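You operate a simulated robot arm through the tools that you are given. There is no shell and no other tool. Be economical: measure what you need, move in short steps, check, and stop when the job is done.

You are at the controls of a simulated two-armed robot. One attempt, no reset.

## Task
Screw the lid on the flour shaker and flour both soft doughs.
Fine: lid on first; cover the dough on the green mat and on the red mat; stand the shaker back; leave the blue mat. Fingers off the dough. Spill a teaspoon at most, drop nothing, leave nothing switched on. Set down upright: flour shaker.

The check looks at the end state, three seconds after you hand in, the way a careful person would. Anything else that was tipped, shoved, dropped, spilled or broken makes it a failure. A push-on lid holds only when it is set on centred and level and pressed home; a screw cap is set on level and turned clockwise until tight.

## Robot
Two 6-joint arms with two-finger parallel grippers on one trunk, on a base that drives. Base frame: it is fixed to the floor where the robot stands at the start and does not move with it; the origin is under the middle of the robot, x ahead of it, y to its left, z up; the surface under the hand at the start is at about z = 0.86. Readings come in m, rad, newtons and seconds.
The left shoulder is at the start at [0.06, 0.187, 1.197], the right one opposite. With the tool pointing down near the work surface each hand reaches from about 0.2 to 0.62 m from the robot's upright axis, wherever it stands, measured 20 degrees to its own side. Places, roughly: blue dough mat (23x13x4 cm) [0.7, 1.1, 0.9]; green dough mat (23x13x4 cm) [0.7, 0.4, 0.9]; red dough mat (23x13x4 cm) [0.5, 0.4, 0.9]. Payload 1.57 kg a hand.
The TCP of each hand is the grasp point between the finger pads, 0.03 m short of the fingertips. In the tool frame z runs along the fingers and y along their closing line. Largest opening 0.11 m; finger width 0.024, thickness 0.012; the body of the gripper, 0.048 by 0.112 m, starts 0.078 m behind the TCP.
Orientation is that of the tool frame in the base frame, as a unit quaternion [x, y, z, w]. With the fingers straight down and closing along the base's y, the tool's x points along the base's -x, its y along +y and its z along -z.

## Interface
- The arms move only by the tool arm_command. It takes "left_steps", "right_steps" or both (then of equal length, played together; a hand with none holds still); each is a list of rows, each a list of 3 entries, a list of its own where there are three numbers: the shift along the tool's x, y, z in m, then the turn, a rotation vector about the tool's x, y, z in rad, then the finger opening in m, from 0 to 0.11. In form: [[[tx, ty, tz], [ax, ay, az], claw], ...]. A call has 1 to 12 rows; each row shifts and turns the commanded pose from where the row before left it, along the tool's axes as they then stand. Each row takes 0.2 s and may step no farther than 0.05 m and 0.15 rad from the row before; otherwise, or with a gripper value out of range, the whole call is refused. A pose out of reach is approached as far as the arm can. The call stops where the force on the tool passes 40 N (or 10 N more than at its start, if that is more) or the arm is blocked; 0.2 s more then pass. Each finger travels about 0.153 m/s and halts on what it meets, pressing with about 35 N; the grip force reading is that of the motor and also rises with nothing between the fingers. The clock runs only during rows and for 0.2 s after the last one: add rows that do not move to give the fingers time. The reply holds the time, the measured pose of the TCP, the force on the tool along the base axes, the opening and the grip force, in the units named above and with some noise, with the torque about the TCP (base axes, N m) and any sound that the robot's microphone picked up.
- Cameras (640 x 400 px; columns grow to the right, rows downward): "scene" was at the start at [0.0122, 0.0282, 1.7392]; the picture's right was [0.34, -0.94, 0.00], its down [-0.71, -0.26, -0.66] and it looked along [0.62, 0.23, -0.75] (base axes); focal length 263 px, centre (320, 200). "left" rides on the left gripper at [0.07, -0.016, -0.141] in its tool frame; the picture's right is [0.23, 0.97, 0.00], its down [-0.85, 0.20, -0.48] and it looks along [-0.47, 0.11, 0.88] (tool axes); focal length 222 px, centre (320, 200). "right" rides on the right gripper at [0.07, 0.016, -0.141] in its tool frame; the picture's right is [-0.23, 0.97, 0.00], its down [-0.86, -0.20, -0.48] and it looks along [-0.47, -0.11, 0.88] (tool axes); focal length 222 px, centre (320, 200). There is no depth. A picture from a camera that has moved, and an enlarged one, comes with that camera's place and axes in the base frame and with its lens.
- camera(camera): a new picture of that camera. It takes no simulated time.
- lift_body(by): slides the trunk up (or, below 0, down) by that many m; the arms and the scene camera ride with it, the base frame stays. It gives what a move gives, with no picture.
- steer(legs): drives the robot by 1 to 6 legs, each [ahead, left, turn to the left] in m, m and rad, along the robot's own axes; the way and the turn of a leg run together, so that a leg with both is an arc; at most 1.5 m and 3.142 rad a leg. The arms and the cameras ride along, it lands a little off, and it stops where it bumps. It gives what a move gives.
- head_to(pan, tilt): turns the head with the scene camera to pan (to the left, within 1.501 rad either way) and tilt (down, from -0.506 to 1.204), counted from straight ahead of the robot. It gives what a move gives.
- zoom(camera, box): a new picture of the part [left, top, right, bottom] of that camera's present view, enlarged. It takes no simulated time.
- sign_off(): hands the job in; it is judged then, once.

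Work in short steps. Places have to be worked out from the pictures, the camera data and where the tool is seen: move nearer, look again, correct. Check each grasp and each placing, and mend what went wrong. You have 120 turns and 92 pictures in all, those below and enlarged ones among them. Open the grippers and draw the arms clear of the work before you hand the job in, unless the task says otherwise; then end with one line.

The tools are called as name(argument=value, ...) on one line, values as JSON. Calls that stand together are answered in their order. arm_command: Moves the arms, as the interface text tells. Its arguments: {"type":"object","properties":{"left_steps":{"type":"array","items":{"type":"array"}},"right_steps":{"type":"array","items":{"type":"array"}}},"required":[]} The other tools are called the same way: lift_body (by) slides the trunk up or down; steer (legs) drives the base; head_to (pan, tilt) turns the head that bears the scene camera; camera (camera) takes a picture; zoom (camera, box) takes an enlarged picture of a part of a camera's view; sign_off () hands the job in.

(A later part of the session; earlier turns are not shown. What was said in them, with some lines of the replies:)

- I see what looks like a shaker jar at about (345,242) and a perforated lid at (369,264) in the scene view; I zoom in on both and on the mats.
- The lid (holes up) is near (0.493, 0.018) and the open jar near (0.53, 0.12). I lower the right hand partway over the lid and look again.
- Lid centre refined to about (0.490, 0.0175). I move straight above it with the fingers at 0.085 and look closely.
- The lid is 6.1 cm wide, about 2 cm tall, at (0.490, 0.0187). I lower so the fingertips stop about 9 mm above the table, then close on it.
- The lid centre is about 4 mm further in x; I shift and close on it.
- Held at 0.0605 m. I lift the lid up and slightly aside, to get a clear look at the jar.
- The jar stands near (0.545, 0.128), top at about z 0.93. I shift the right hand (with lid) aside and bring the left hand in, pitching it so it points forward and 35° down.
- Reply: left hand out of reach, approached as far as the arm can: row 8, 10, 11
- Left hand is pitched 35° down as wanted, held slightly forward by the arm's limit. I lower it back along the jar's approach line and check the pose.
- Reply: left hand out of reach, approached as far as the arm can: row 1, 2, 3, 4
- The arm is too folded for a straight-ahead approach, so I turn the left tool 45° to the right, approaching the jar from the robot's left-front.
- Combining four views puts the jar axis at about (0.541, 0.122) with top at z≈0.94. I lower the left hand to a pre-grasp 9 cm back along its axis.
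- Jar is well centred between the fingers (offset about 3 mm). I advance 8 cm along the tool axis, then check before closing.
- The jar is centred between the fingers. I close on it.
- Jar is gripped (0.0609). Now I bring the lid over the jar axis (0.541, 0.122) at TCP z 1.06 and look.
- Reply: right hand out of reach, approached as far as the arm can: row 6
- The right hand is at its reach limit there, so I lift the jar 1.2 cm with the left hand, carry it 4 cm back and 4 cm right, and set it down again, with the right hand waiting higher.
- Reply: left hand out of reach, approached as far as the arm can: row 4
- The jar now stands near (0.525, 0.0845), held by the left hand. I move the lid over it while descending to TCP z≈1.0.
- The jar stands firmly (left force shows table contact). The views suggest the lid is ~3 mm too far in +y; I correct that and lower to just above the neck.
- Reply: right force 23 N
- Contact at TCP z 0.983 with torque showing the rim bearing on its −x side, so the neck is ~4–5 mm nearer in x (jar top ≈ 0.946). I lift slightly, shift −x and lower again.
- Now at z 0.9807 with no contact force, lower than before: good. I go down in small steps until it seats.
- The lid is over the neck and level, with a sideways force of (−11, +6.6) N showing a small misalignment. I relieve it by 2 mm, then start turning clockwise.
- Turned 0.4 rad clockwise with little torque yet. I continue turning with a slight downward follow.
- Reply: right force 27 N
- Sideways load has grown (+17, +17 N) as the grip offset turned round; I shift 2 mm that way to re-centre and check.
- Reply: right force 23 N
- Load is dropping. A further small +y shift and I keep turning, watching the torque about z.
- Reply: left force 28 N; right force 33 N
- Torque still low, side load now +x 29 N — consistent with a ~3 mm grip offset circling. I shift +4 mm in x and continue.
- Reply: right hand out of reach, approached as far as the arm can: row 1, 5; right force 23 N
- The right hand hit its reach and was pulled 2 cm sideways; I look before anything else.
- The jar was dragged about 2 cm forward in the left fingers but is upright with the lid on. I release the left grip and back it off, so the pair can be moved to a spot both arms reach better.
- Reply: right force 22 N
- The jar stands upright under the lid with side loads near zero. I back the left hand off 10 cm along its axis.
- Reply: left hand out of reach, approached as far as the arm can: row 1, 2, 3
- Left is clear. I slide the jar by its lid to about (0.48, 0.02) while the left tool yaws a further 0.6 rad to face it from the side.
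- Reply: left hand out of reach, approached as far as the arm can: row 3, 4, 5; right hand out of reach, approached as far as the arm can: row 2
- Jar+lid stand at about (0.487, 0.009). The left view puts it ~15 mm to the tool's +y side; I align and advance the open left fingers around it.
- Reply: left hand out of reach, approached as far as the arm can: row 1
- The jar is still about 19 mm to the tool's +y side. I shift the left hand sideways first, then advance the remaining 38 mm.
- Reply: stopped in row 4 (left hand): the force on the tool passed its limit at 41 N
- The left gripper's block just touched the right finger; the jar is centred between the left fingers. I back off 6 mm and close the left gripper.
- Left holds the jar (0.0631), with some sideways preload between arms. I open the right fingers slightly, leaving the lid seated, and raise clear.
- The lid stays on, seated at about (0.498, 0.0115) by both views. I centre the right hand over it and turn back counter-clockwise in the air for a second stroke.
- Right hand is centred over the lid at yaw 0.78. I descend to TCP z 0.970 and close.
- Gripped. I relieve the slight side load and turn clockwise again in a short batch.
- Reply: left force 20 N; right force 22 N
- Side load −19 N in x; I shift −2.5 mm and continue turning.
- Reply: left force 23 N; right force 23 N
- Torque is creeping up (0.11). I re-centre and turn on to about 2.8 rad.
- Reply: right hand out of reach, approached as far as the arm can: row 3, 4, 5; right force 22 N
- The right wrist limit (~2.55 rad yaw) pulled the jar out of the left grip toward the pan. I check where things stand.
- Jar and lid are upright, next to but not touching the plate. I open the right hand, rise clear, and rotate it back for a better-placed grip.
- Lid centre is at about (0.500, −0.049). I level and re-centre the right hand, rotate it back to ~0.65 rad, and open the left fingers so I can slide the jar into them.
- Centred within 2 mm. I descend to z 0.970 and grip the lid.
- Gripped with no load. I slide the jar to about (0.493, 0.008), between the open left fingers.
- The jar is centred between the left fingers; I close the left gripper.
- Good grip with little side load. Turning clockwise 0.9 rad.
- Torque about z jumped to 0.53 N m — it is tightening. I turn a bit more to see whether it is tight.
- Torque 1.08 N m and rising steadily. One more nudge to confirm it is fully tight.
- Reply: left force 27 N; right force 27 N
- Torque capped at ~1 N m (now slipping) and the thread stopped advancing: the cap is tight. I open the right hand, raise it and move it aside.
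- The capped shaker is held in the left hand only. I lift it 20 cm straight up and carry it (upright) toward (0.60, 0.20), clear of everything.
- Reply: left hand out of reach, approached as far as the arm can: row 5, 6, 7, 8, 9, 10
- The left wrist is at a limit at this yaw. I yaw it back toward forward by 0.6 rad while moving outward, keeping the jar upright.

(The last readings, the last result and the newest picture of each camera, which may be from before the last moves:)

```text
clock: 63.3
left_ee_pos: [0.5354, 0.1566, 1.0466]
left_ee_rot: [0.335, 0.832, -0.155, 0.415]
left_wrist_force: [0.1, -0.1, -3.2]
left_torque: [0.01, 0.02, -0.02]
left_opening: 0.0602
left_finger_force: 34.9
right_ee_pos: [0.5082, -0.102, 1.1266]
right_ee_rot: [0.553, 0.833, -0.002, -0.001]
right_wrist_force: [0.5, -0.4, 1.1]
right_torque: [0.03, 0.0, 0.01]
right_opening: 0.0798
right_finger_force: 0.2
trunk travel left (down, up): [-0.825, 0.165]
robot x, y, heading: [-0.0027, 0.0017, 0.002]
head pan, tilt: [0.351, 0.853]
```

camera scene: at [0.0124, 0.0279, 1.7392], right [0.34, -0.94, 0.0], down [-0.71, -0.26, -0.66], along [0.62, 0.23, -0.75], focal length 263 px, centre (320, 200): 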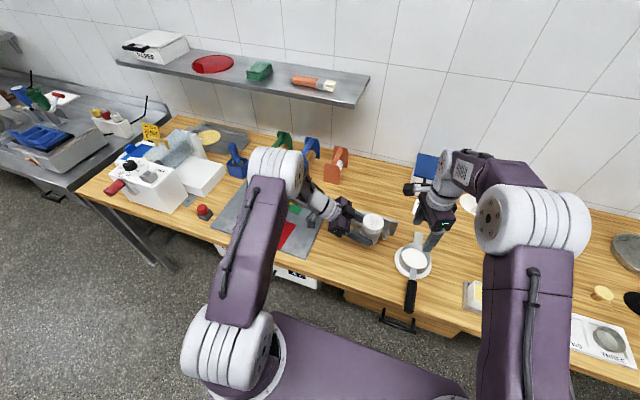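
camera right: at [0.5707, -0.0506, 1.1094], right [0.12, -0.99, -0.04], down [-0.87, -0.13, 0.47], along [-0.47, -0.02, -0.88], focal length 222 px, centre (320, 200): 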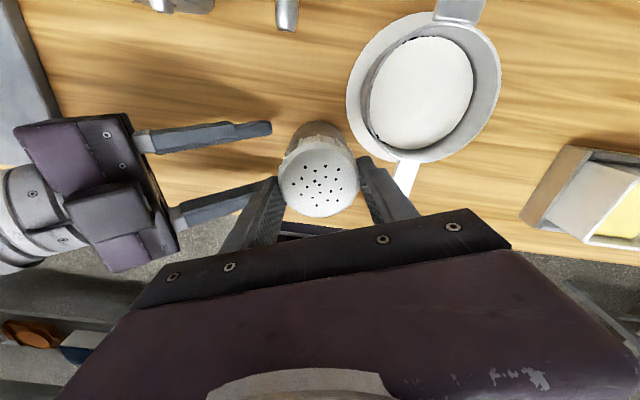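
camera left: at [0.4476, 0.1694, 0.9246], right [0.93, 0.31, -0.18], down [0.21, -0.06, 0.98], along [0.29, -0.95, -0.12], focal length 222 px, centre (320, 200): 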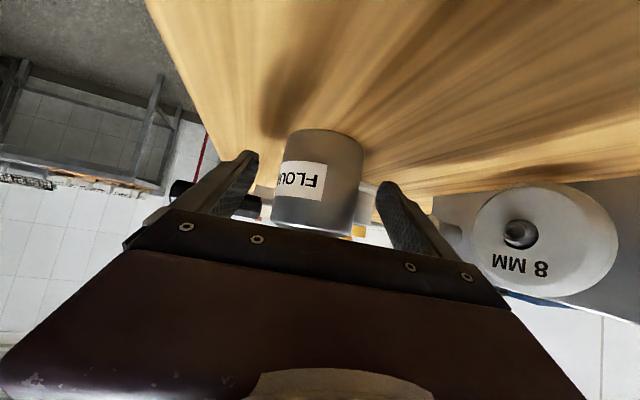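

Reachable again. I move toward (0.60, 0.30, 1.12) and yaw the hand the rest of the way to point forward.

arm_command(left_steps=[[[-0.0062, 0.0376, -0.0207], [0, 0, 0], 0.05], [[-0.0062, 0.0376, -0.0207], [0, 0, 0], 0.05], [[-0.0062, 0.0376, -0.0207], [0, 0, 0], 0.05], [[-0.0062, 0.0376, -0.0207], [0, 0, 0], 0.05], [[0, 0, 0], [-0.111, 0.003, -0.085], 0.05], [[0, 0, 0], [-0.111, 0.003, -0.085], 0.05], [[0, 0, 0], [-0.111, 0.003, -0.085], 0.05], [[0, 0, 0], [-0.111, 0.003, -0.085], 0.05], [[0, 0, 0], [-0.111, 0.003, -0.085], 0.05], [[0, 0, 0], [-0.111, 0.003, -0.085], 0.05], [[0, 0, 0], [0, 0, 0], 0.05]])

camera(camera="scene")

```text
clock: 65.7
left_ee_pos: [0.6017, 0.2987, 1.1198]
left_ee_rot: [-0.031, 0.896, 0.027, 0.442]
left_wrist_force: [0.2, 0.6, -1.6]
left_torque: [-0.04, 0.05, 0.02]
left_opening: 0.0606
left_finger_force: 35.3
right_ee_pos: [0.5085, -0.101, 1.1264]
right_ee_rot: [0.552, 0.834, 0.0, 0.0]
right_wrist_force: [-0.3, -0.6, 0.4]
right_torque: [0.02, 0.04, 0.02]
right_opening: 0.0801
right_finger_force: 0.0
trunk travel left (down, up): [-0.825, 0.165]
robot x, y, heading: [0.0004, 0.0019, 0.001]
head pan, tilt: [0.351, 0.853]
```

```text
33 pictures are left
camera scene: at [0.0127, 0.0288, 1.7392], right [0.34, -0.94, 0.0], down [-0.71, -0.26, -0.66], along [0.62, 0.23, -0.75], focal length 263 px, centre (320, 200)
```

scene: 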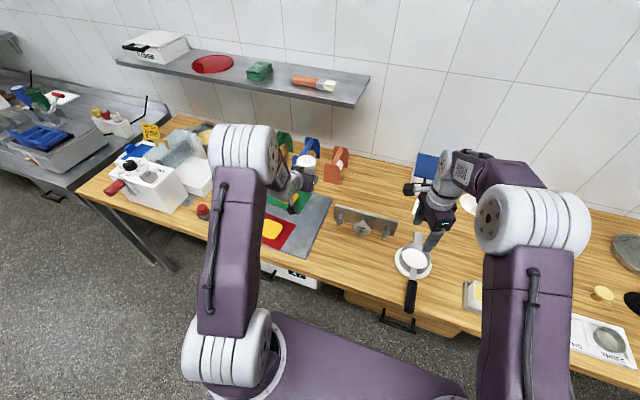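

The jar is upright pointing forward. I move it above the green dough (≈(0.668, 0.411)) at z 1.10 and level the hand to horizontal, which tips the jar back only ~42°.

arm_command(left_steps=[[[-0.0106, 0.0263, 0.023], [0, 0, 0], 0.05], [[-0.0106, 0.0263, 0.023], [0, 0, 0], 0.05], [[-0.0106, 0.0263, 0.023], [0, 0, 0], 0.05], [[-0.0106, 0.0263, 0.023], [0, 0, 0], 0.05], [[0, 0, 0], [0, 0, 0], 0.05]])

zoom(camera="scene", box=[200, 130, 360, 270])

camera(camera="left")

```text
clock: 66.9
left_ee_pos: [0.6907, 0.4123, 1.1002]
left_ee_rot: [-0.032, 0.896, 0.028, 0.442]
left_wrist_force: [0.3, -0.2, -2.3]
left_torque: [0.01, 0.04, 0.02]
left_opening: 0.0604
left_finger_force: 35.0
right_ee_pos: [0.5087, -0.1013, 1.1268]
right_ee_rot: [0.552, 0.834, -0.001, 0.0]
right_wrist_force: [-0.2, -0.6, -0.3]
right_torque: [-0.02, 0.0, -0.02]
right_opening: 0.0799
right_finger_force: 0.0
trunk travel left (down, up): [-0.825, 0.165]
robot x, y, heading: [0.0009, -0.0022, 0.003]
head pan, tilt: [0.351, 0.853]
```

```text
2.86 times, centred on (280, 200) of scene
camera zoom: at [0.0125, 0.0281, 1.7392], right [0.34, -0.94, 0.0], down [-0.71, -0.26, -0.66], along [0.62, 0.23, -0.75], focal length 751 px, centre (434, 200)
```

zoom: 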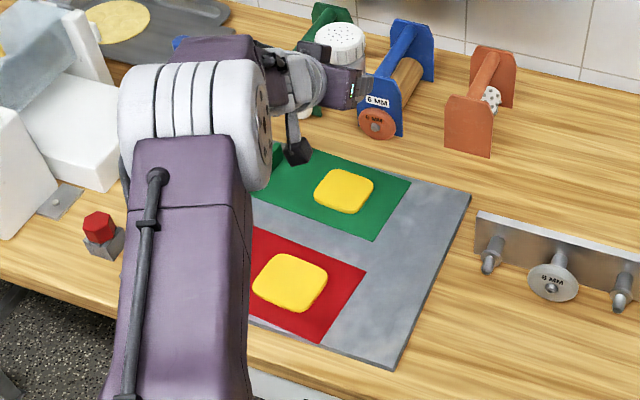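

```text
31 pictures are left
camera left: at [0.5394, 0.3817, 1.1312], right [-0.22, 0.96, -0.16], down [0.13, 0.19, 0.97], along [0.97, 0.19, -0.16], focal length 222 px, centre (320, 200)
```

left: 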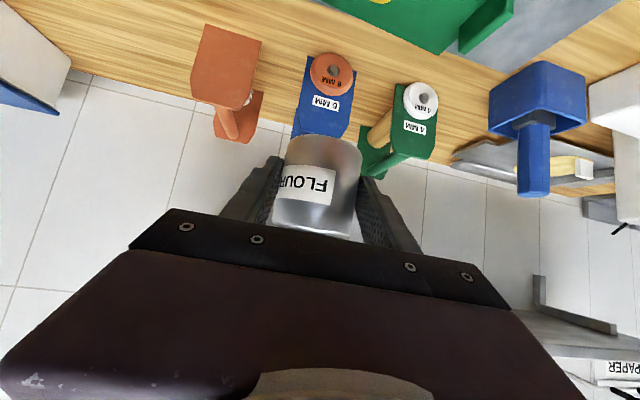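

Now I have clear views of both doughs: green ≈(0.671, 0.413), red ≈(0.494, 0.411). I level the hand above the green dough.

arm_command(left_steps=[[[0, 0, 0], [0, -0.145, 0], 0.05], [[0, 0, 0], [0, -0.145, 0], 0.05], [[0, 0, 0], [0, -0.145, 0], 0.05], [[0, 0, 0], [0, -0.145, 0], 0.05], [[0, 0, 0], [0, -0.145, 0], 0.05], [[0, 0, 0], [0, 0, 0], 0.05]])

zoom(camera="scene", box=[200, 130, 360, 270])

```text
clock: 68.3
left_ee_pos: [0.727, 0.4241, 1.098]
left_ee_rot: [-0.019, 0.681, 0.036, 0.731]
left_wrist_force: [0.4, -1.2, -2.1]
left_torque: [0.01, 0.05, 0.02]
left_opening: 0.0606
left_finger_force: 35.4
left hand out of reach, approached as far as the arm can: row 4, 5
right_ee_pos: [0.507, -0.1013, 1.1266]
right_ee_rot: [0.553, 0.833, -0.001, 0.0]
right_wrist_force: [0.2, -0.1, 0.1]
right_torque: [0.02, -0.04, 0.03]
right_opening: 0.08
right_finger_force: 0.0
trunk travel left (down, up): [-0.825, 0.165]
robot x, y, heading: [-0.0011, -0.0004, -0.003]
head pan, tilt: [0.351, 0.853]
```

```text
2.86 times, centred on (280, 200) of scene
camera zoom: at [0.0117, 0.0278, 1.7392], right [0.34, -0.94, 0.0], down [-0.71, -0.26, -0.66], along [0.62, 0.23, -0.75], focal length 751 px, centre (434, 200)
```

zoom: 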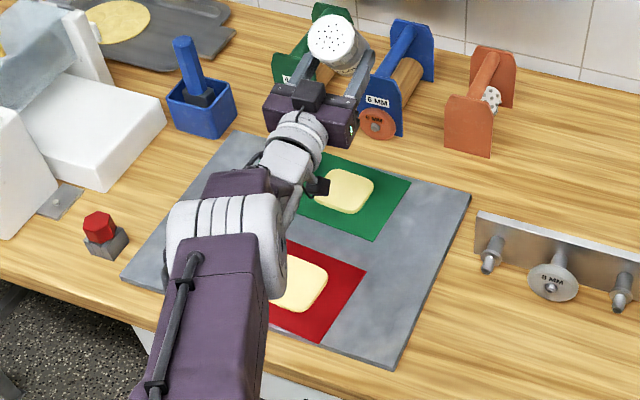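

The doughs look paler than before; I zoom in to see whether flour has fallen.

zoom(camera="scene", box=[255, 185, 315, 245])

```text
6.67 times, centred on (285, 215) of scene
camera zoom: at [0.0117, 0.0278, 1.7392], right [0.34, -0.94, 0.0], down [-0.71, -0.26, -0.66], along [0.62, 0.23, -0.75], focal length 1752 px, centre (553, 100)
```

zoom: 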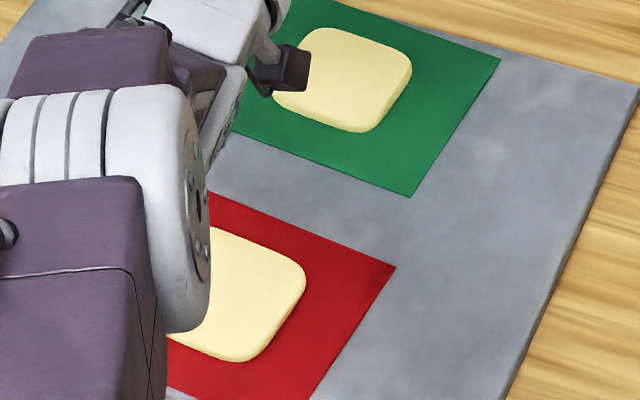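

Both doughs turned a uniform cream; unclear whether that is flour yet. Horizontal is at the arm's limit, so I pitch the hand back to about −12°, and lower over the green dough before rolling.

arm_command(left_steps=[[[0.028, -0.0035, -0.0143], [0, 0.14, 0], 0.05], [[0.028, -0.0035, -0.0143], [0, 0.14, 0], 0.05], [[0, 0, 0], [0, 0, 0], 0.05]])

zoom(camera="scene", box=[200, 130, 360, 270])

```text
clock: 69.1
left_ee_pos: [0.6985, 0.4167, 1.0412]
left_ee_rot: [-0.025, 0.777, 0.033, 0.628]
left_wrist_force: [-0.8, -0.1, -2.8]
left_torque: [-0.02, 0.05, -0.01]
left_opening: 0.0604
left_finger_force: 34.8
right_ee_pos: [0.5086, -0.1003, 1.1263]
right_ee_rot: [0.552, 0.834, -0.001, 0.0]
right_wrist_force: [-0.7, 0.3, -0.4]
right_torque: [0.01, 0.0, -0.03]
right_opening: 0.0797
right_finger_force: 0.1
trunk travel left (down, up): [-0.825, 0.165]
robot x, y, heading: [0.0044, 0.0023, -0.006]
head pan, tilt: [0.351, 0.853]
```

```text
2.86 times, centred on (280, 200) of scene
camera zoom: at [0.0131, 0.0286, 1.7392], right [0.34, -0.94, 0.0], down [-0.71, -0.26, -0.66], along [0.62, 0.23, -0.75], focal length 751 px, centre (434, 200)
```

zoom: 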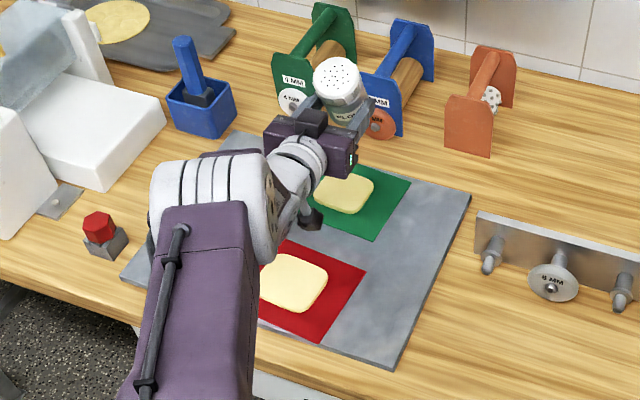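

Cream colour holds on both. At e = −12° the pose is in reach; I begin rolling the shaker over, checking the wrist range after 0.9 rad.

arm_command(left_steps=[[[0, 0, 0], [0, 0, 0.15], 0.05], [[0, 0, 0], [0, 0, 0.15], 0.05], [[0, 0, 0], [0, 0, 0.15], 0.05], [[0, 0, 0], [0, 0, 0.15], 0.05], [[0, 0, 0], [0, 0, 0.15], 0.05], [[0, 0, 0], [0, 0, 0.15], 0.05]])

zoom(camera="scene", box=[200, 130, 360, 270])

```text
clock: 70.5
left_ee_pos: [0.6989, 0.4173, 1.042]
left_ee_rot: [0.316, 0.71, 0.303, 0.552]
left_wrist_force: [0.8, 0.3, -3.1]
left_torque: [0.06, 0.03, 0.02]
left_opening: 0.0605
left_finger_force: 34.7
right_ee_pos: [0.5089, -0.101, 1.1276]
right_ee_rot: [0.552, 0.834, 0.0, -0.001]
right_wrist_force: [0.0, 0.3, 0.2]
right_torque: [0.02, 0.04, 0.01]
right_opening: 0.0798
right_finger_force: 0.1
trunk travel left (down, up): [-0.825, 0.165]
robot x, y, heading: [0.0001, 0.0002, -0.001]
head pan, tilt: [0.351, 0.853]
```

```text
2.86 times, centred on (280, 200) of scene
camera zoom: at [0.013, 0.0286, 1.7392], right [0.34, -0.94, 0.0], down [-0.71, -0.26, -0.66], along [0.62, 0.23, -0.75], focal length 751 px, centre (434, 200)
```

zoom: 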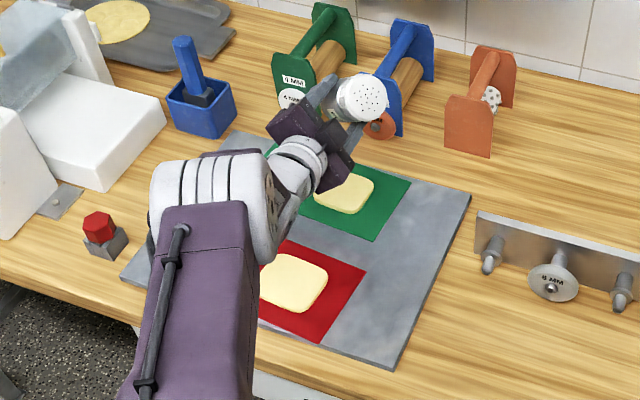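

No limit yet. I shift +3.5 cm in y so the lid stays over the dough, and roll on to ~2.1 rad.

arm_command(left_steps=[[[0.0274, 0.0216, 0.0028], [0, 0, 0.15], 0.05], [[0, 0, 0], [0, 0, 0.15], 0.05], [[0, 0, 0], [0, 0, 0.15], 0.05], [[0, 0, 0], [0, 0, 0.15], 0.05], [[0, 0, 0], [0, 0, 0.15], 0.05], [[0, 0, 0], [0, 0, 0.15], 0.05], [[0, 0, 0], [0, 0, 0.15], 0.05], [[0, 0, 0], [0, 0, 0.15], 0.05]])

zoom(camera="scene", box=[200, 130, 360, 270])

```text
clock: 72.3
left_ee_pos: [0.6992, 0.4534, 1.0404]
left_ee_rot: [0.662, 0.407, 0.562, 0.283]
left_wrist_force: [0.0, -0.1, -2.3]
left_torque: [0.01, 0.02, -0.01]
left_opening: 0.0604
left_finger_force: 34.7
right_ee_pos: [0.5088, -0.1022, 1.1272]
right_ee_rot: [0.553, 0.833, -0.001, 0.0]
right_wrist_force: [-0.2, -0.8, 0.0]
right_torque: [-0.02, 0.01, 0.04]
right_opening: 0.0799
right_finger_force: 0.1
trunk travel left (down, up): [-0.825, 0.165]
robot x, y, heading: [0.0032, -0.0004, -0.001]
head pan, tilt: [0.351, 0.853]
```

```text
2.86 times, centred on (280, 200) of scene
camera zoom: at [0.0129, 0.0284, 1.7392], right [0.34, -0.94, 0.0], down [-0.71, -0.26, -0.66], along [0.62, 0.23, -0.75], focal length 751 px, centre (434, 200)
```

zoom: 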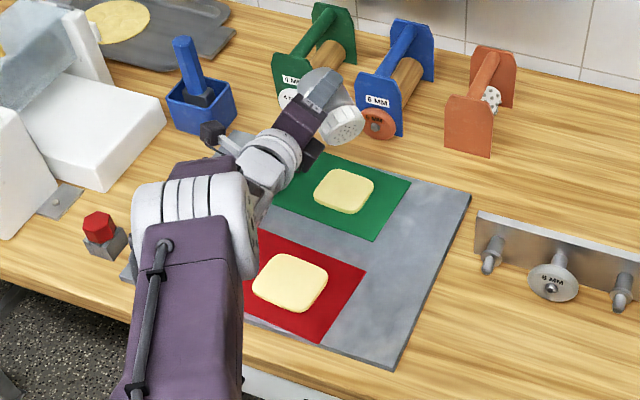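

Lid now faces down-sideways near (0.69, 0.41). I roll on another 0.6 rad to φ≈2.7 and shift 1.5 cm back in x.

arm_command(left_steps=[[[0, 0, -0.015], [0, 0, 0.15], 0.05], [[0, 0, 0], [0, 0, 0.15], 0.05], [[0, 0, 0], [0, 0, 0.15], 0.05], [[0, 0, 0], [0, 0, 0.15], 0.05]])

zoom(camera="scene", box=[240, 150, 330, 230])

```text
clock: 73.3
left_ee_pos: [0.6839, 0.4514, 1.0442]
left_ee_rot: [0.752, 0.193, 0.621, 0.106]
left_wrist_force: [-0.1, 0.1, -1.8]
left_torque: [0.0, 0.01, 0.01]
left_opening: 0.0603
left_finger_force: 35.5
right_ee_pos: [0.5072, -0.1012, 1.1275]
right_ee_rot: [0.553, 0.833, -0.001, 0.0]
right_wrist_force: [-0.6, 0.1, 0.2]
right_torque: [0.03, -0.01, -0.01]
right_opening: 0.0801
right_finger_force: 0.0
trunk travel left (down, up): [-0.825, 0.165]
robot x, y, heading: [0.0031, -0.0033, -0.003]
head pan, tilt: [0.351, 0.853]
```

```text
5.00 times, centred on (285, 190) of scene
camera zoom: at [0.0125, 0.0286, 1.7392], right [0.34, -0.94, 0.0], down [-0.71, -0.26, -0.66], along [0.62, 0.23, -0.75], focal length 1314 px, centre (495, 250)
```

zoom: 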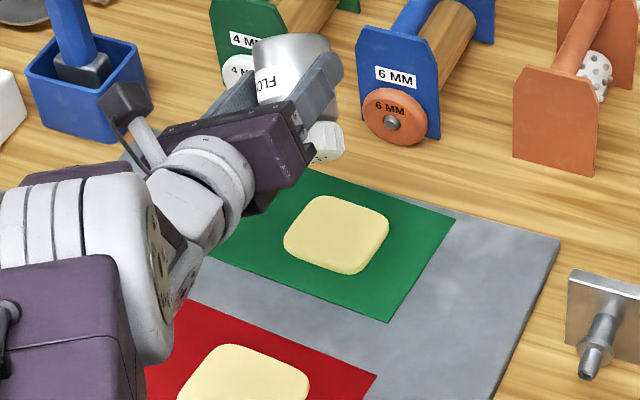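

The shaker is inverted right over the green dough, no flour visibly falling. I shake it up and down a few times and look.

arm_command(left_steps=[[[-0.0268, -0.012, 0.0062], [0, 0, 0], 0.05], [[0.0268, 0.012, -0.0062], [0, 0, 0], 0.05], [[-0.0268, -0.012, 0.0062], [0, 0, 0], 0.05], [[0.0268, 0.012, -0.0062], [0, 0, 0], 0.05], [[-0.0268, -0.012, 0.0062], [0, 0, 0], 0.05], [[0.0268, 0.012, -0.0062], [0, 0, 0], 0.05]])

zoom(camera="scene", box=[240, 150, 330, 230])

```text
clock: 74.7
left_ee_pos: [0.6821, 0.452, 1.0445]
left_ee_rot: [0.752, 0.194, 0.621, 0.106]
left_wrist_force: [0.0, -0.5, -1.6]
left_torque: [-0.04, 0.01, 0.01]
left_opening: 0.0603
left_finger_force: 34.9
right_ee_pos: [0.5085, -0.1022, 1.1268]
right_ee_rot: [0.552, 0.834, 0.0, 0.0]
right_wrist_force: [0.6, -0.5, -0.2]
right_torque: [-0.01, 0.01, 0.02]
right_opening: 0.08
right_finger_force: 0.2
trunk travel left (down, up): [-0.825, 0.165]
robot x, y, heading: [-0.0003, -0.0007, -0.001]
head pan, tilt: [0.351, 0.853]
```

```text
5.00 times, centred on (285, 190) of scene
camera zoom: at [0.0125, 0.0282, 1.7392], right [0.34, -0.94, 0.0], down [-0.71, -0.26, -0.66], along [0.62, 0.23, -0.75], focal length 1314 px, centre (495, 250)
```

zoom: 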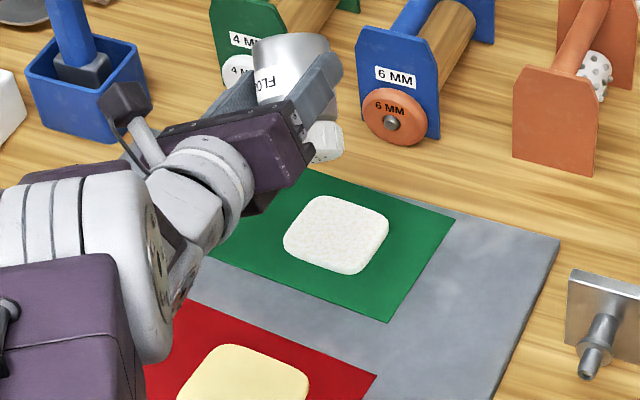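

The green dough is now fully white. I roll the shaker back toward upright over it, before moving on.

arm_command(left_steps=[[[0, 0, 0], [0, 0, -0.15], 0.05], [[0, 0, 0], [0, 0, -0.15], 0.05], [[0, 0, 0], [0, 0, -0.15], 0.05], [[0, 0, 0], [0, 0, -0.15], 0.05], [[0, 0, 0], [0, 0, -0.15], 0.05], [[0, 0, 0], [0, 0, -0.15], 0.05], [[0, 0, 0], [0, 0, -0.15], 0.05], [[0, 0, 0], [0, 0, -0.15], 0.05], [[0, 0, 0], [0, 0, -0.15], 0.05], [[0, 0, 0], [0, 0, -0.15], 0.05], [[0, 0, 0], [0, 0, -0.15], 0.05], [[0, 0, 0], [0, 0, -0.15], 0.05]])

arm_command(left_steps=[[[0, 0, 0], [0, 0, -0.15], 0.05], [[0, 0, 0], [0, 0, -0.15], 0.05], [[0, 0, 0], [0, 0, -0.15], 0.05], [[0, 0, 0], [0, 0, -0.15], 0.05], [[0, 0, 0], [0, 0, 0], 0.05]])

steer(legs=[[-0.18, 0, 0]])

camera(camera="scene")

```text
clock: 77.3
left_ee_pos: [0.6845, 0.451, 1.0448]
left_ee_rot: [0.314, 0.71, 0.302, 0.553]
left_wrist_force: [0.1, 0.2, -2.4]
left_torque: [0.0, 0.02, 0.03]
left_opening: 0.0604
left_finger_force: 34.8
right_ee_pos: [0.509, -0.1017, 1.1264]
right_ee_rot: [0.553, 0.833, -0.002, -0.001]
right_wrist_force: [-0.5, -0.6, 0.2]
right_torque: [-0.02, 0.0, -0.01]
right_opening: 0.0799
right_finger_force: 0.0
trunk travel left (down, up): [-0.825, 0.165]
robot x, y, heading: [0.001, 0.0024, -0.001]
head pan, tilt: [0.351, 0.853]
```

```text
clock: 78.5
left_ee_pos: [0.6848, 0.4508, 1.0448]
left_ee_rot: [0.091, 0.772, 0.126, 0.617]
left_wrist_force: [0.8, -0.1, -2.5]
left_torque: [0.04, -0.01, 0.04]
left_opening: 0.0602
left_finger_force: 34.9
right_ee_pos: [0.5079, -0.1019, 1.127]
right_ee_rot: [0.553, 0.833, -0.001, 0.0]
right_wrist_force: [0.0, 0.0, 0.0]
right_torque: [-0.06, 0.03, -0.03]
right_opening: 0.0801
right_finger_force: 0.0
trunk travel left (down, up): [-0.825, 0.165]
robot x, y, heading: [0.0026, 0.0015, 0.0]
head pan, tilt: [0.351, 0.853]
```

```text
clock: 80.0
left_ee_pos: [0.5069, 0.454, 1.0425]
left_ee_rot: [0.091, 0.772, 0.127, 0.616]
left_wrist_force: [-0.3, 0.4, -3.3]
left_torque: [0.02, 0.05, 0.0]
left_opening: 0.0602
left_finger_force: 35.3
right_ee_pos: [0.3315, -0.1002, 1.125]
right_ee_rot: [0.552, 0.834, 0.0, -0.001]
right_wrist_force: [0.2, -0.3, 0.5]
right_torque: [-0.02, -0.01, 0.0]
right_opening: 0.0799
right_finger_force: 0.1
trunk travel left (down, up): [-0.825, 0.165]
robot x, y, heading: [-0.1791, 0.0008, 0.002]
head pan, tilt: [0.351, 0.853]
```

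```text
23 pictures are left
camera scene: at [-0.1623, 0.0284, 1.7391], right [0.35, -0.94, 0.0], down [-0.71, -0.26, -0.66], along [0.61, 0.23, -0.75], focal length 263 px, centre (320, 200)
```

scene: 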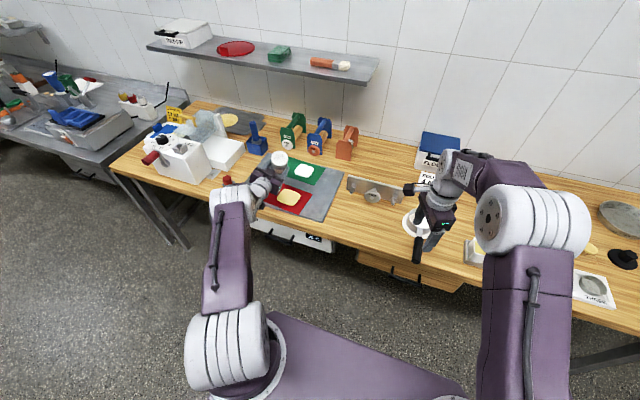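

The same arm pose now sits over the red dough (offsets match the green case within 3 mm). I roll the shaker over again.

arm_command(left_steps=[[[0, -0.001, 0], [0, 0, 0.15], 0.05], [[0, 0, 0], [0, 0, 0.15], 0.05], [[0, 0, 0], [0, 0, 0.15], 0.05], [[0, 0, 0], [0, 0, 0.15], 0.05], [[0, 0, 0], [0, 0, 0.15], 0.05], [[0, 0, 0], [0, 0, 0.15], 0.05], [[0, 0, 0], [0, 0, 0.15], 0.05], [[0, 0, 0], [0, 0, 0.15], 0.05], [[0, 0, 0], [0, 0, 0.15], 0.05], [[0, 0, 0], [0, 0, 0.15], 0.05], [[0, 0, 0], [0, 0, 0.15], 0.05]])

arm_command(left_steps=[[[0, 0, 0], [0, 0, 0.15], 0.05], [[0, 0, 0], [0, 0, 0.15], 0.05], [[0, 0, 0], [0, 0, 0.15], 0.05], [[0, 0, 0], [0, 0, 0.15], 0.05], [[0, 0, 0], [0, 0, 0.15], 0.05], [[0, 0, 0], [0, 0, 0], 0.05]])

zoom(camera="scene", box=[230, 140, 350, 225])

```text
clock: 82.4
left_ee_pos: [0.5038, 0.451, 1.0439]
left_ee_rot: [0.629, 0.456, 0.54, 0.323]
left_wrist_force: [-0.2, -0.4, -1.8]
left_torque: [0.01, 0.02, 0.01]
left_opening: 0.0601
left_finger_force: 35.1
right_ee_pos: [0.3298, -0.1005, 1.127]
right_ee_rot: [0.552, 0.834, 0.0, 0.0]
right_wrist_force: [0.2, -0.2, 0.2]
right_torque: [0.02, 0.03, 0.0]
right_opening: 0.08
right_finger_force: 0.0
trunk travel left (down, up): [-0.825, 0.165]
robot x, y, heading: [-0.1764, 0.0011, -0.003]
head pan, tilt: [0.351, 0.853]
```

```text
clock: 83.8
left_ee_pos: [0.5034, 0.4509, 1.044]
left_ee_rot: [0.752, 0.195, 0.621, 0.103]
left_wrist_force: [-0.2, -0.5, -2.5]
left_torque: [0.0, 0.07, 0.01]
left_opening: 0.0603
left_finger_force: 35.3
right_ee_pos: [0.3293, -0.1015, 1.1266]
right_ee_rot: [0.552, 0.834, -0.001, -0.001]
right_wrist_force: [0.7, 0.2, 0.5]
right_torque: [0.04, 0.02, 0.0]
right_opening: 0.0799
right_finger_force: 0.1
trunk travel left (down, up): [-0.825, 0.165]
robot x, y, heading: [-0.1782, -0.0042, -0.003]
head pan, tilt: [0.351, 0.853]
```

```text
4.71 times, centred on (290, 182) of scene
camera zoom: at [-0.1665, 0.0283, 1.7392], right [0.35, -0.94, 0.0], down [-0.71, -0.26, -0.66], along [0.62, 0.23, -0.75], focal length 1236 px, centre (461, 282)
```

zoom: 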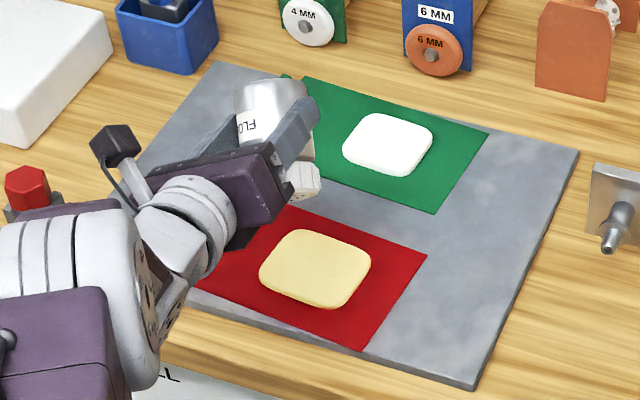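

Lid is at (0.500, 0.416), dough at (0.492, 0.410). A small correction and the same three shakes.

arm_command(left_steps=[[[-0.003, 0.0035, -0.006], [0, 0, 0], 0.05], [[-0.0268, -0.012, 0.0062], [0, 0, 0], 0.05], [[0.0268, 0.012, -0.0062], [0, 0, 0], 0.05], [[-0.0268, -0.012, 0.0062], [0, 0, 0], 0.05], [[0.0268, 0.012, -0.0062], [0, 0, 0], 0.05], [[-0.0268, -0.012, 0.0062], [0, 0, 0], 0.05], [[0.0268, 0.012, -0.0062], [0, 0, 0], 0.05]])

zoom(camera="scene", box=[230, 140, 350, 225])

```text
clock: 85.4
left_ee_pos: [0.4981, 0.4473, 1.0438]
left_ee_rot: [0.752, 0.195, 0.621, 0.105]
left_wrist_force: [0.9, 0.3, -2.0]
left_torque: [0.0, 0.02, -0.02]
left_opening: 0.06
left_finger_force: 35.0
right_ee_pos: [0.3286, -0.1003, 1.1272]
right_ee_rot: [0.552, 0.834, -0.001, 0.0]
right_wrist_force: [0.1, 0.1, 0.1]
right_torque: [-0.01, -0.01, 0.0]
right_opening: 0.0801
right_finger_force: 0.1
trunk travel left (down, up): [-0.825, 0.165]
robot x, y, heading: [-0.179, 0.0043, -0.003]
head pan, tilt: [0.351, 0.853]
```

```text
4.71 times, centred on (290, 182) of scene
camera zoom: at [-0.167, 0.0279, 1.7392], right [0.35, -0.94, 0.0], down [-0.71, -0.26, -0.66], along [0.62, 0.23, -0.75], focal length 1236 px, centre (461, 282)
```

zoom: 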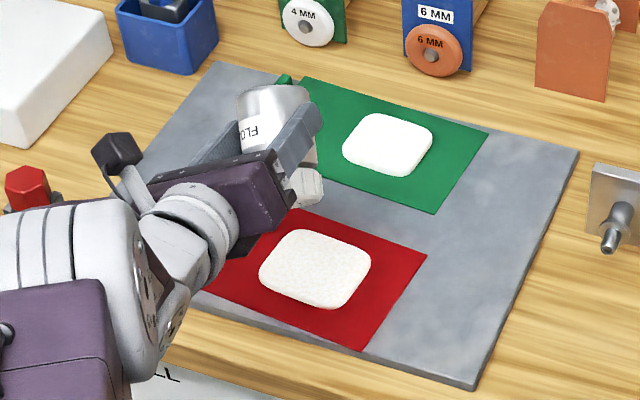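

The red dough is white too. I roll the shaker fully back upright (18 × 0.15 rad), still over the dough.

arm_command(left_steps=[[[0, 0, 0], [0, 0, -0.15], 0.05], [[0, 0, 0], [0, 0, -0.15], 0.05], [[0, 0, 0], [0, 0, -0.15], 0.05], [[0, 0, 0], [0, 0, -0.15], 0.05], [[0, 0, 0], [0, 0, -0.15], 0.05], [[0, 0, 0], [0, 0, -0.15], 0.05], [[0, 0, 0], [0, 0, -0.15], 0.05], [[0, 0, 0], [0, 0, -0.15], 0.05], [[0, 0, 0], [0, 0, -0.15], 0.05], [[0, 0, 0], [0, 0, -0.15], 0.05], [[0, 0, 0], [0, 0, -0.15], 0.05], [[0, 0, 0], [0, 0, -0.15], 0.05]])

arm_command(left_steps=[[[0, 0, 0], [0, 0, -0.15], 0.05], [[0, 0, 0], [0, 0, -0.15], 0.05], [[0, 0, 0], [0, 0, -0.15], 0.05], [[0, 0, 0], [0, 0, -0.15], 0.05], [[0, 0, 0], [0, 0, -0.15], 0.05], [[0, 0, 0], [0, 0, -0.15], 0.05], [[0, 0, 0], [0, 0, 0], 0.05]])

camera(camera="scene")

zoom(camera="scene", box=[230, 140, 350, 225])

```text
clock: 88.0
left_ee_pos: [0.4983, 0.4469, 1.0435]
left_ee_rot: [0.313, 0.711, 0.303, 0.552]
left_wrist_force: [-0.4, 0.4, -2.1]
left_torque: [-0.01, 0.03, 0.03]
left_opening: 0.06
left_finger_force: 34.7
right_ee_pos: [0.3294, -0.1, 1.127]
right_ee_rot: [0.552, 0.834, -0.001, 0.0]
right_wrist_force: [0.4, -0.3, 0.6]
right_torque: [0.02, -0.01, 0.0]
right_opening: 0.0799
right_finger_force: 0.0
trunk travel left (down, up): [-0.825, 0.165]
robot x, y, heading: [-0.1798, -0.0037, 0.004]
head pan, tilt: [0.351, 0.853]
```

```text
clock: 89.6
left_ee_pos: [0.4983, 0.4472, 1.0442]
left_ee_rot: [-0.026, 0.777, 0.033, 0.628]
left_wrist_force: [-0.1, 0.8, -1.4]
left_torque: [0.0, 0.02, 0.02]
left_opening: 0.0603
left_finger_force: 35.4
right_ee_pos: [0.3292, -0.1007, 1.126]
right_ee_rot: [0.552, 0.834, 0.0, 0.001]
right_wrist_force: [-0.3, -0.4, -0.1]
right_torque: [0.02, -0.01, 0.02]
right_opening: 0.0799
right_finger_force: 0.1
trunk travel left (down, up): [-0.825, 0.165]
robot x, y, heading: [-0.1814, 0.0019, 0.004]
head pan, tilt: [0.351, 0.853]
```

```text
20 pictures are left
camera scene: at [-0.1665, 0.0283, 1.7392], right [0.35, -0.94, 0.0], down [-0.71, -0.26, -0.66], along [0.62, 0.23, -0.75], focal length 263 px, centre (320, 200)
```

scene: 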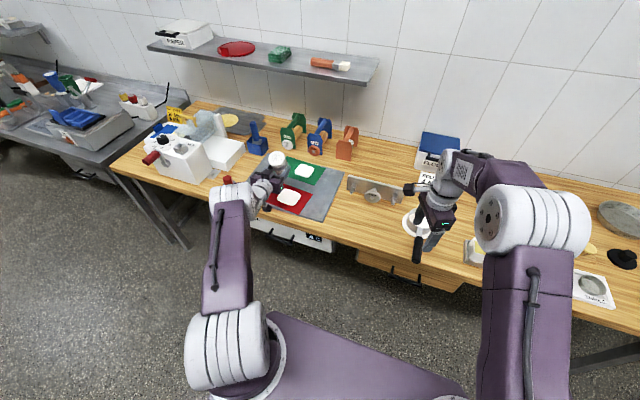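

```text
4.71 times, centred on (290, 182) of scene
camera zoom: at [-0.1665, 0.0283, 1.7392], right [0.35, -0.94, 0.0], down [-0.71, -0.26, -0.66], along [0.62, 0.23, -0.75], focal length 1236 px, centre (461, 282)
```

zoom: 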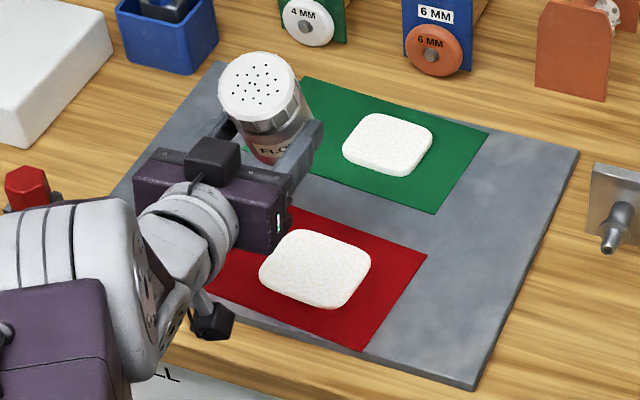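

Both doughs are white and nothing is spilled. I pitch the hand back so the jar is upright and raise it.

arm_command(left_steps=[[[-0.026, 0, -0.0056], [0, 0.136, 0], 0.05], [[-0.026, 0, -0.0056], [0, 0.136, 0], 0.05], [[-0.026, 0, -0.0056], [0, 0.136, 0], 0.05], [[0, 0, 0], [0, 0, 0], 0.05]])

```text
clock: 90.6
left_ee_pos: [0.5078, 0.4467, 1.1231]
left_ee_rot: [-0.031, 0.888, 0.028, 0.458]
left_wrist_force: [-0.2, 0.7, -2.8]
left_torque: [0.02, 0.04, 0.04]
left_opening: 0.0602
left_finger_force: 35.1
right_ee_pos: [0.329, -0.101, 1.1276]
right_ee_rot: [0.552, 0.834, -0.001, -0.001]
right_wrist_force: [-0.7, 0.8, 0.1]
right_torque: [0.0, 0.02, -0.01]
right_opening: 0.0799
right_finger_force: 0.1
trunk travel left (down, up): [-0.825, 0.165]
robot x, y, heading: [-0.178, -0.0024, -0.0]
head pan, tilt: [0.351, 0.853]
```

Jar is upright (tool at −35.4°, as when grasped). I carry it at height to above its original place (0.541, 0.122).

arm_command(left_steps=[[[0.0121, -0.0411, 0.008], [0, 0, -0.022], 0.05], [[0.0121, -0.0411, 0.008], [0, 0, 0], 0.05], [[0.0121, -0.0411, 0.008], [0, 0, 0], 0.05], [[0.0121, -0.0411, 0.008], [0, 0, 0], 0.05], [[0.0121, -0.0411, 0.008], [0, 0, 0], 0.05], [[0.0121, -0.0411, 0.008], [0, 0, 0], 0.05], [[0.0121, -0.0411, 0.008], [0, 0, 0], 0.05], [[0.0121, -0.0411, 0.008], [0, 0, 0], 0.05], [[0, 0, 0], [0, 0, 0], 0.05]])

zoom(camera="scene", box=[270, 130, 430, 230])

camera(camera="left")

```text
clock: 92.6
left_ee_pos: [0.5359, 0.1176, 1.0041]
left_ee_rot: [-0.041, 0.887, 0.023, 0.459]
left_wrist_force: [-0.7, -0.7, -1.5]
left_torque: [-0.01, 0.03, 0.02]
left_opening: 0.0601
left_finger_force: 34.6
right_ee_pos: [0.3306, -0.0998, 1.1255]
right_ee_rot: [0.551, 0.834, -0.001, 0.0]
right_wrist_force: [0.2, -0.5, -0.9]
right_torque: [0.02, -0.04, 0.02]
right_opening: 0.08
right_finger_force: 0.1
trunk travel left (down, up): [-0.825, 0.165]
robot x, y, heading: [-0.1794, 0.001, -0.002]
head pan, tilt: [0.351, 0.853]
```

```text
4.00 times, centred on (350, 180) of scene
camera zoom: at [-0.1668, 0.029, 1.7392], right [0.35, -0.94, 0.0], down [-0.71, -0.26, -0.66], along [0.62, 0.23, -0.75], focal length 1051 px, centre (200, 280)
```

zoom: 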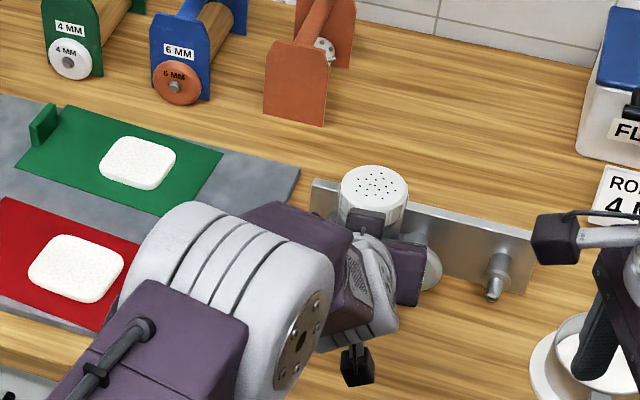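

```text
17 pictures are left
camera left: at [0.3833, 0.0872, 1.0295], right [-0.22, 0.96, -0.18], down [0.09, 0.21, 0.97], along [0.97, 0.2, -0.13], focal length 222 px, centre (320, 200)
```

left: 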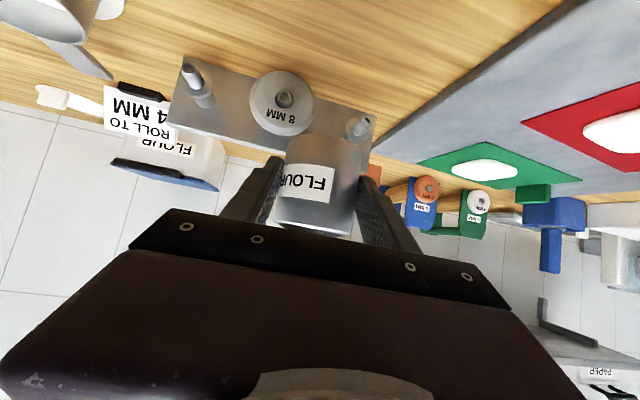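

Jar is upright above its place. I lower it to just above the table.

arm_command(left_steps=[[[0.0216, 0.0003, 0.0129], [0, 0, 0], 0.05], [[0.0216, 0.0003, 0.0129], [0, 0, 0], 0.05], [[0.0216, 0.0003, 0.0129], [0, 0, 0], 0.05], [[0.0206, 0.0003, 0.0123], [0, 0, 0], 0.05], [[0, 0, 0], [0, 0, 0], 0.05]])

zoom(camera="scene", box=[290, 150, 410, 225])

camera(camera="left")

```text
clock: 93.8
left_ee_pos: [0.5272, 0.1199, 0.9057]
left_ee_rot: [-0.041, 0.887, 0.023, 0.459]
left_wrist_force: [0.2, -0.8, -1.9]
left_torque: [0.05, 0.03, 0.04]
left_opening: 0.0601
left_finger_force: 35.3
right_ee_pos: [0.3296, -0.1013, 1.1268]
right_ee_rot: [0.552, 0.834, -0.001, -0.001]
right_wrist_force: [0.3, -0.4, -0.4]
right_torque: [0.02, -0.01, 0.0]
right_opening: 0.0802
right_finger_force: 0.0
trunk travel left (down, up): [-0.825, 0.165]
robot x, y, heading: [-0.1784, -0.0028, 0.001]
head pan, tilt: [0.351, 0.853]
```

```text
5.33 times, centred on (350, 188) of scene
camera zoom: at [-0.1667, 0.028, 1.7392], right [0.35, -0.94, 0.0], down [-0.71, -0.26, -0.66], along [0.62, 0.23, -0.75], focal length 1401 px, centre (160, 267)
```

zoom: 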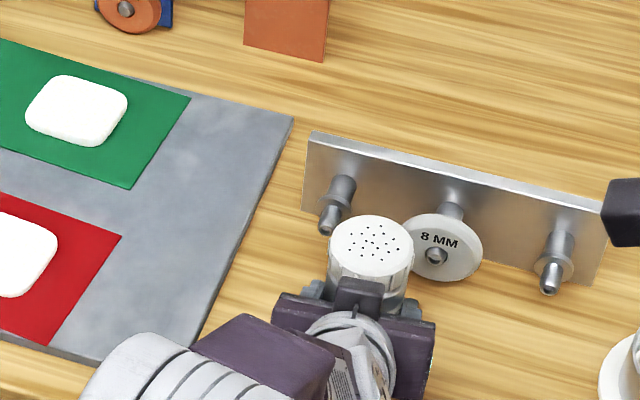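

```text
15 pictures are left
camera left: at [0.3757, 0.0879, 0.9309], right [-0.22, 0.96, -0.18], down [0.09, 0.21, 0.97], along [0.97, 0.2, -0.13], focal length 222 px, centre (320, 200)
```

left: 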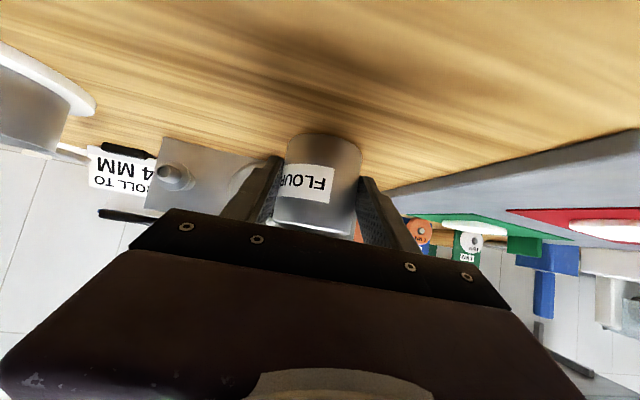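

Still 4–5 mm of clearance. I lower in 1.5 mm steps, watching the force.

arm_command(left_steps=[[[0.0012, 0, 0.0009], [0, 0, 0], 0.05], [[0.0012, 0, 0.0009], [0, 0, 0], 0.05], [[0.0012, 0, 0.0009], [0, 0, 0], 0.05], [[0, 0, 0], [0, 0, 0], 0.05]])

```text
clock: 94.8
left_ee_pos: [0.5273, 0.1196, 0.9019]
left_ee_rot: [-0.041, 0.887, 0.023, 0.459]
left_wrist_force: [0.0, 0.2, -2.4]
left_torque: [-0.05, 0.06, 0.02]
left_opening: 0.0602
left_finger_force: 35.6
right_ee_pos: [0.3297, -0.1019, 1.127]
right_ee_rot: [0.552, 0.834, -0.001, 0.0]
right_wrist_force: [-0.7, -0.1, 0.4]
right_torque: [0.0, -0.02, 0.02]
right_opening: 0.08
right_finger_force: 0.1
trunk travel left (down, up): [-0.825, 0.165]
robot x, y, heading: [-0.1798, -0.0007, 0.003]
head pan, tilt: [0.351, 0.853]
```

arm_command(left_steps=[[[0.0012, 0, 0.0009], [0, 0, 0], 0.05], [[0.0012, 0, 0.0009], [0, 0, 0], 0.05], [[0, 0, 0], [0, 0, 0], 0.05]])

```text
clock: 95.6
left_ee_pos: [0.5281, 0.1195, 0.9014]
left_ee_rot: [-0.042, 0.887, 0.023, 0.46]
left_wrist_force: [1.0, -0.2, 7.6]
left_torque: [0.05, 0.08, -0.02]
left_opening: 0.0597
left_finger_force: 34.8
right_ee_pos: [0.3286, -0.0998, 1.1275]
right_ee_rot: [0.552, 0.834, 0.001, 0.0]
right_wrist_force: [-0.4, 0.5, -0.9]
right_torque: [0.02, 0.02, 0.01]
right_opening: 0.08
right_finger_force: 0.1
trunk travel left (down, up): [-0.825, 0.165]
robot x, y, heading: [-0.1768, 0.0016, 0.003]
head pan, tilt: [0.351, 0.853]
```

The jar's base is on the table (7.6 N, low torque). I open the fingers gently and check.

arm_command(left_steps=[[[0, 0, 0], [0, 0, 0], 0.062], [[0, 0, 0], [0, 0, 0], 0.07], [[0, 0, 0], [0, 0, 0], 0.085], [[0, 0, 0], [0, 0, 0], 0.1], [[0, 0, 0], [0, 0, 0], 0.1]])

camera(camera="left")

```text
clock: 96.8
left_ee_pos: [0.5278, 0.1197, 0.8992]
left_ee_rot: [-0.042, 0.888, 0.023, 0.458]
left_wrist_force: [0.2, 0.0, -0.1]
left_torque: [-0.03, 0.01, -0.01]
left_opening: 0.1
left_finger_force: 0.0
right_ee_pos: [0.3289, -0.1017, 1.1264]
right_ee_rot: [0.552, 0.834, -0.001, 0.0]
right_wrist_force: [-0.1, 0.3, 0.1]
right_torque: [-0.02, -0.01, -0.01]
right_opening: 0.08
right_finger_force: 0.1
trunk travel left (down, up): [-0.825, 0.165]
robot x, y, heading: [-0.1813, -0.0017, 0.008]
head pan, tilt: [0.351, 0.853]
```

```text
14 pictures are left
camera left: at [0.3755, 0.0879, 0.9236], right [-0.22, 0.96, -0.18], down [0.08, 0.21, 0.97], along [0.97, 0.2, -0.13], focal length 222 px, centre (320, 200)
```

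left: 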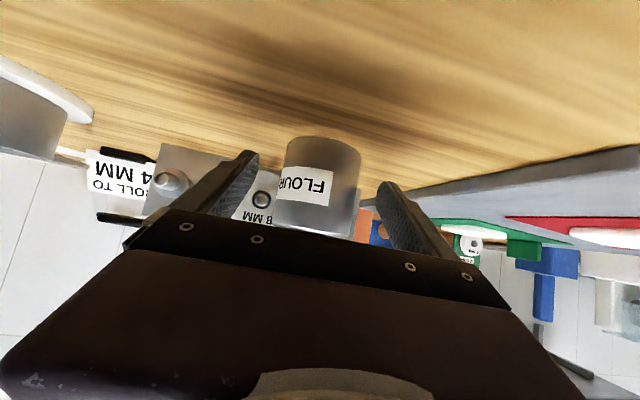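

The jar stands free between the open fingers. I back the left hand off along its axis and up.

arm_command(left_steps=[[[0, 0, -0.03], [0, 0, 0], 0.1], [[0, 0, -0.04], [0, 0, 0], 0.1], [[0, 0, -0.04], [0, 0, 0], 0.1], [[0, 0, -0.04], [0, 0, 0], 0.1], [[-0.03, 0, -0.03], [0, 0, 0], 0.1], [[-0.03, 0, -0.03], [0, 0, 0], 0.1], [[0, 0, 0], [0, 0, 0], 0.1]])

camera(camera="scene")

zoom(camera="scene", box=[270, 140, 430, 260])

```text
clock: 98.4
left_ee_pos: [0.3913, 0.1043, 1.0702]
left_ee_rot: [-0.041, 0.887, 0.023, 0.458]
left_wrist_force: [0.8, 0.7, -0.5]
left_torque: [0.02, -0.03, 0.0]
left_opening: 0.1002
left_finger_force: 0.0
right_ee_pos: [0.3293, -0.1006, 1.1267]
right_ee_rot: [0.552, 0.834, 0.0, 0.0]
right_wrist_force: [0.4, 0.5, -1.5]
right_torque: [-0.01, 0.04, 0.0]
right_opening: 0.0802
right_finger_force: 0.0
trunk travel left (down, up): [-0.825, 0.165]
robot x, y, heading: [-0.1797, -0.0041, 0.005]
head pan, tilt: [0.351, 0.853]
```

```text
13 pictures are left
camera scene: at [-0.1666, 0.0278, 1.7392], right [0.35, -0.94, 0.0], down [-0.71, -0.26, -0.66], along [0.62, 0.23, -0.75], focal length 263 px, centre (320, 200)
```

scene: 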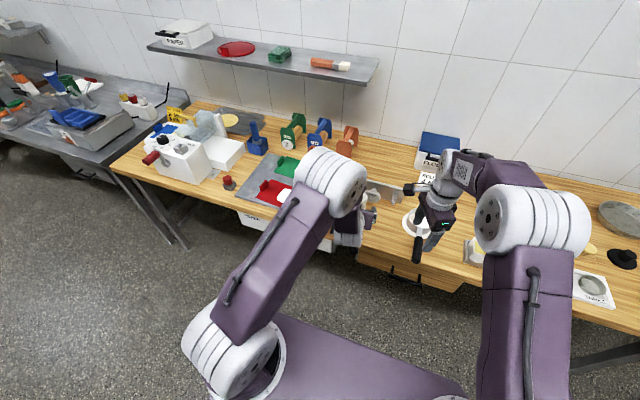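

```text
3.33 times, centred on (350, 200) of scene
camera zoom: at [-0.1666, 0.0278, 1.7392], right [0.35, -0.94, 0.0], down [-0.71, -0.26, -0.66], along [0.62, 0.23, -0.75], focal length 876 px, centre (220, 200)
```

zoom: 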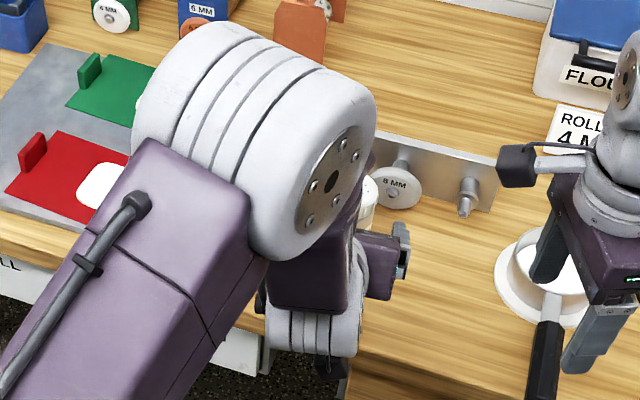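

The jar is hidden behind the left arm. I drive back 0.25 m to bring both arms clear and look at the whole bench.

steer(legs=[[-0.25, 0, 0]])

camera(camera="scene")

zoom(camera="scene", box=[270, 110, 430, 220])

```text
clock: 100.2
left_ee_pos: [0.1404, 0.1044, 1.0689]
left_ee_rot: [-0.041, 0.888, 0.022, 0.458]
left_wrist_force: [0.3, 0.2, 0.6]
left_torque: [0.02, 0.01, 0.0]
left_opening: 0.1
left_finger_force: 0.0
right_ee_pos: [0.0786, -0.1018, 1.1268]
right_ee_rot: [0.552, 0.834, -0.001, -0.001]
right_wrist_force: [1.1, 0.3, 0.6]
right_torque: [0.0, 0.0, 0.01]
right_opening: 0.0801
right_finger_force: 0.1
trunk travel left (down, up): [-0.825, 0.165]
robot x, y, heading: [-0.4288, 0.0043, -0.004]
head pan, tilt: [0.351, 0.853]
```

```text
11 pictures are left
camera scene: at [-0.4156, 0.0276, 1.7392], right [0.34, -0.94, 0.0], down [-0.71, -0.26, -0.66], along [0.62, 0.23, -0.75], focal length 263 px, centre (320, 200)
```

scene: 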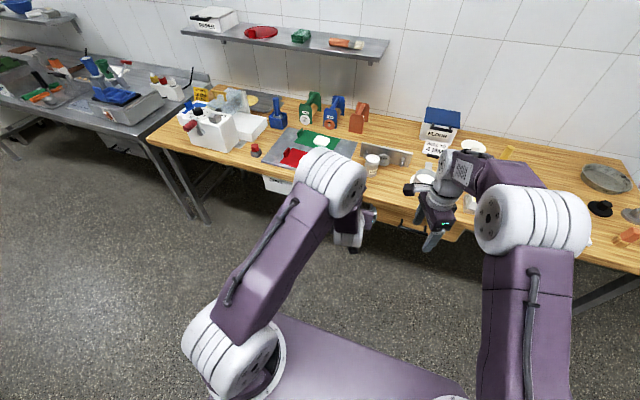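

```text
3.64 times, centred on (350, 165) of scene
camera zoom: at [-0.4156, 0.0276, 1.7392], right [0.34, -0.94, 0.0], down [-0.71, -0.26, -0.66], along [0.62, 0.23, -0.75], focal length 955 px, centre (211, 327)
```

zoom: 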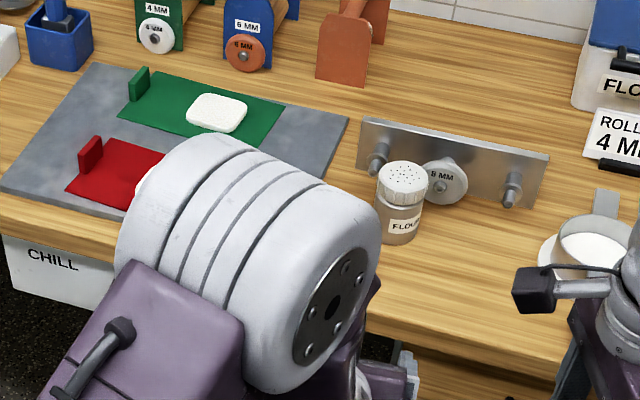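

The capped shaker stands upright in its place, both doughs are white, nothing else is disturbed, and both hands are open and clear. I hand in.

sign_off()

```text
The job is handed in.
```

The lid is screwed on tight, the green-mat and red-mat doughs are covered with flour, and the shaker is standing upright near where it started. No spill showed in the pictures, and I did not touch the blue mat or switch anything on.
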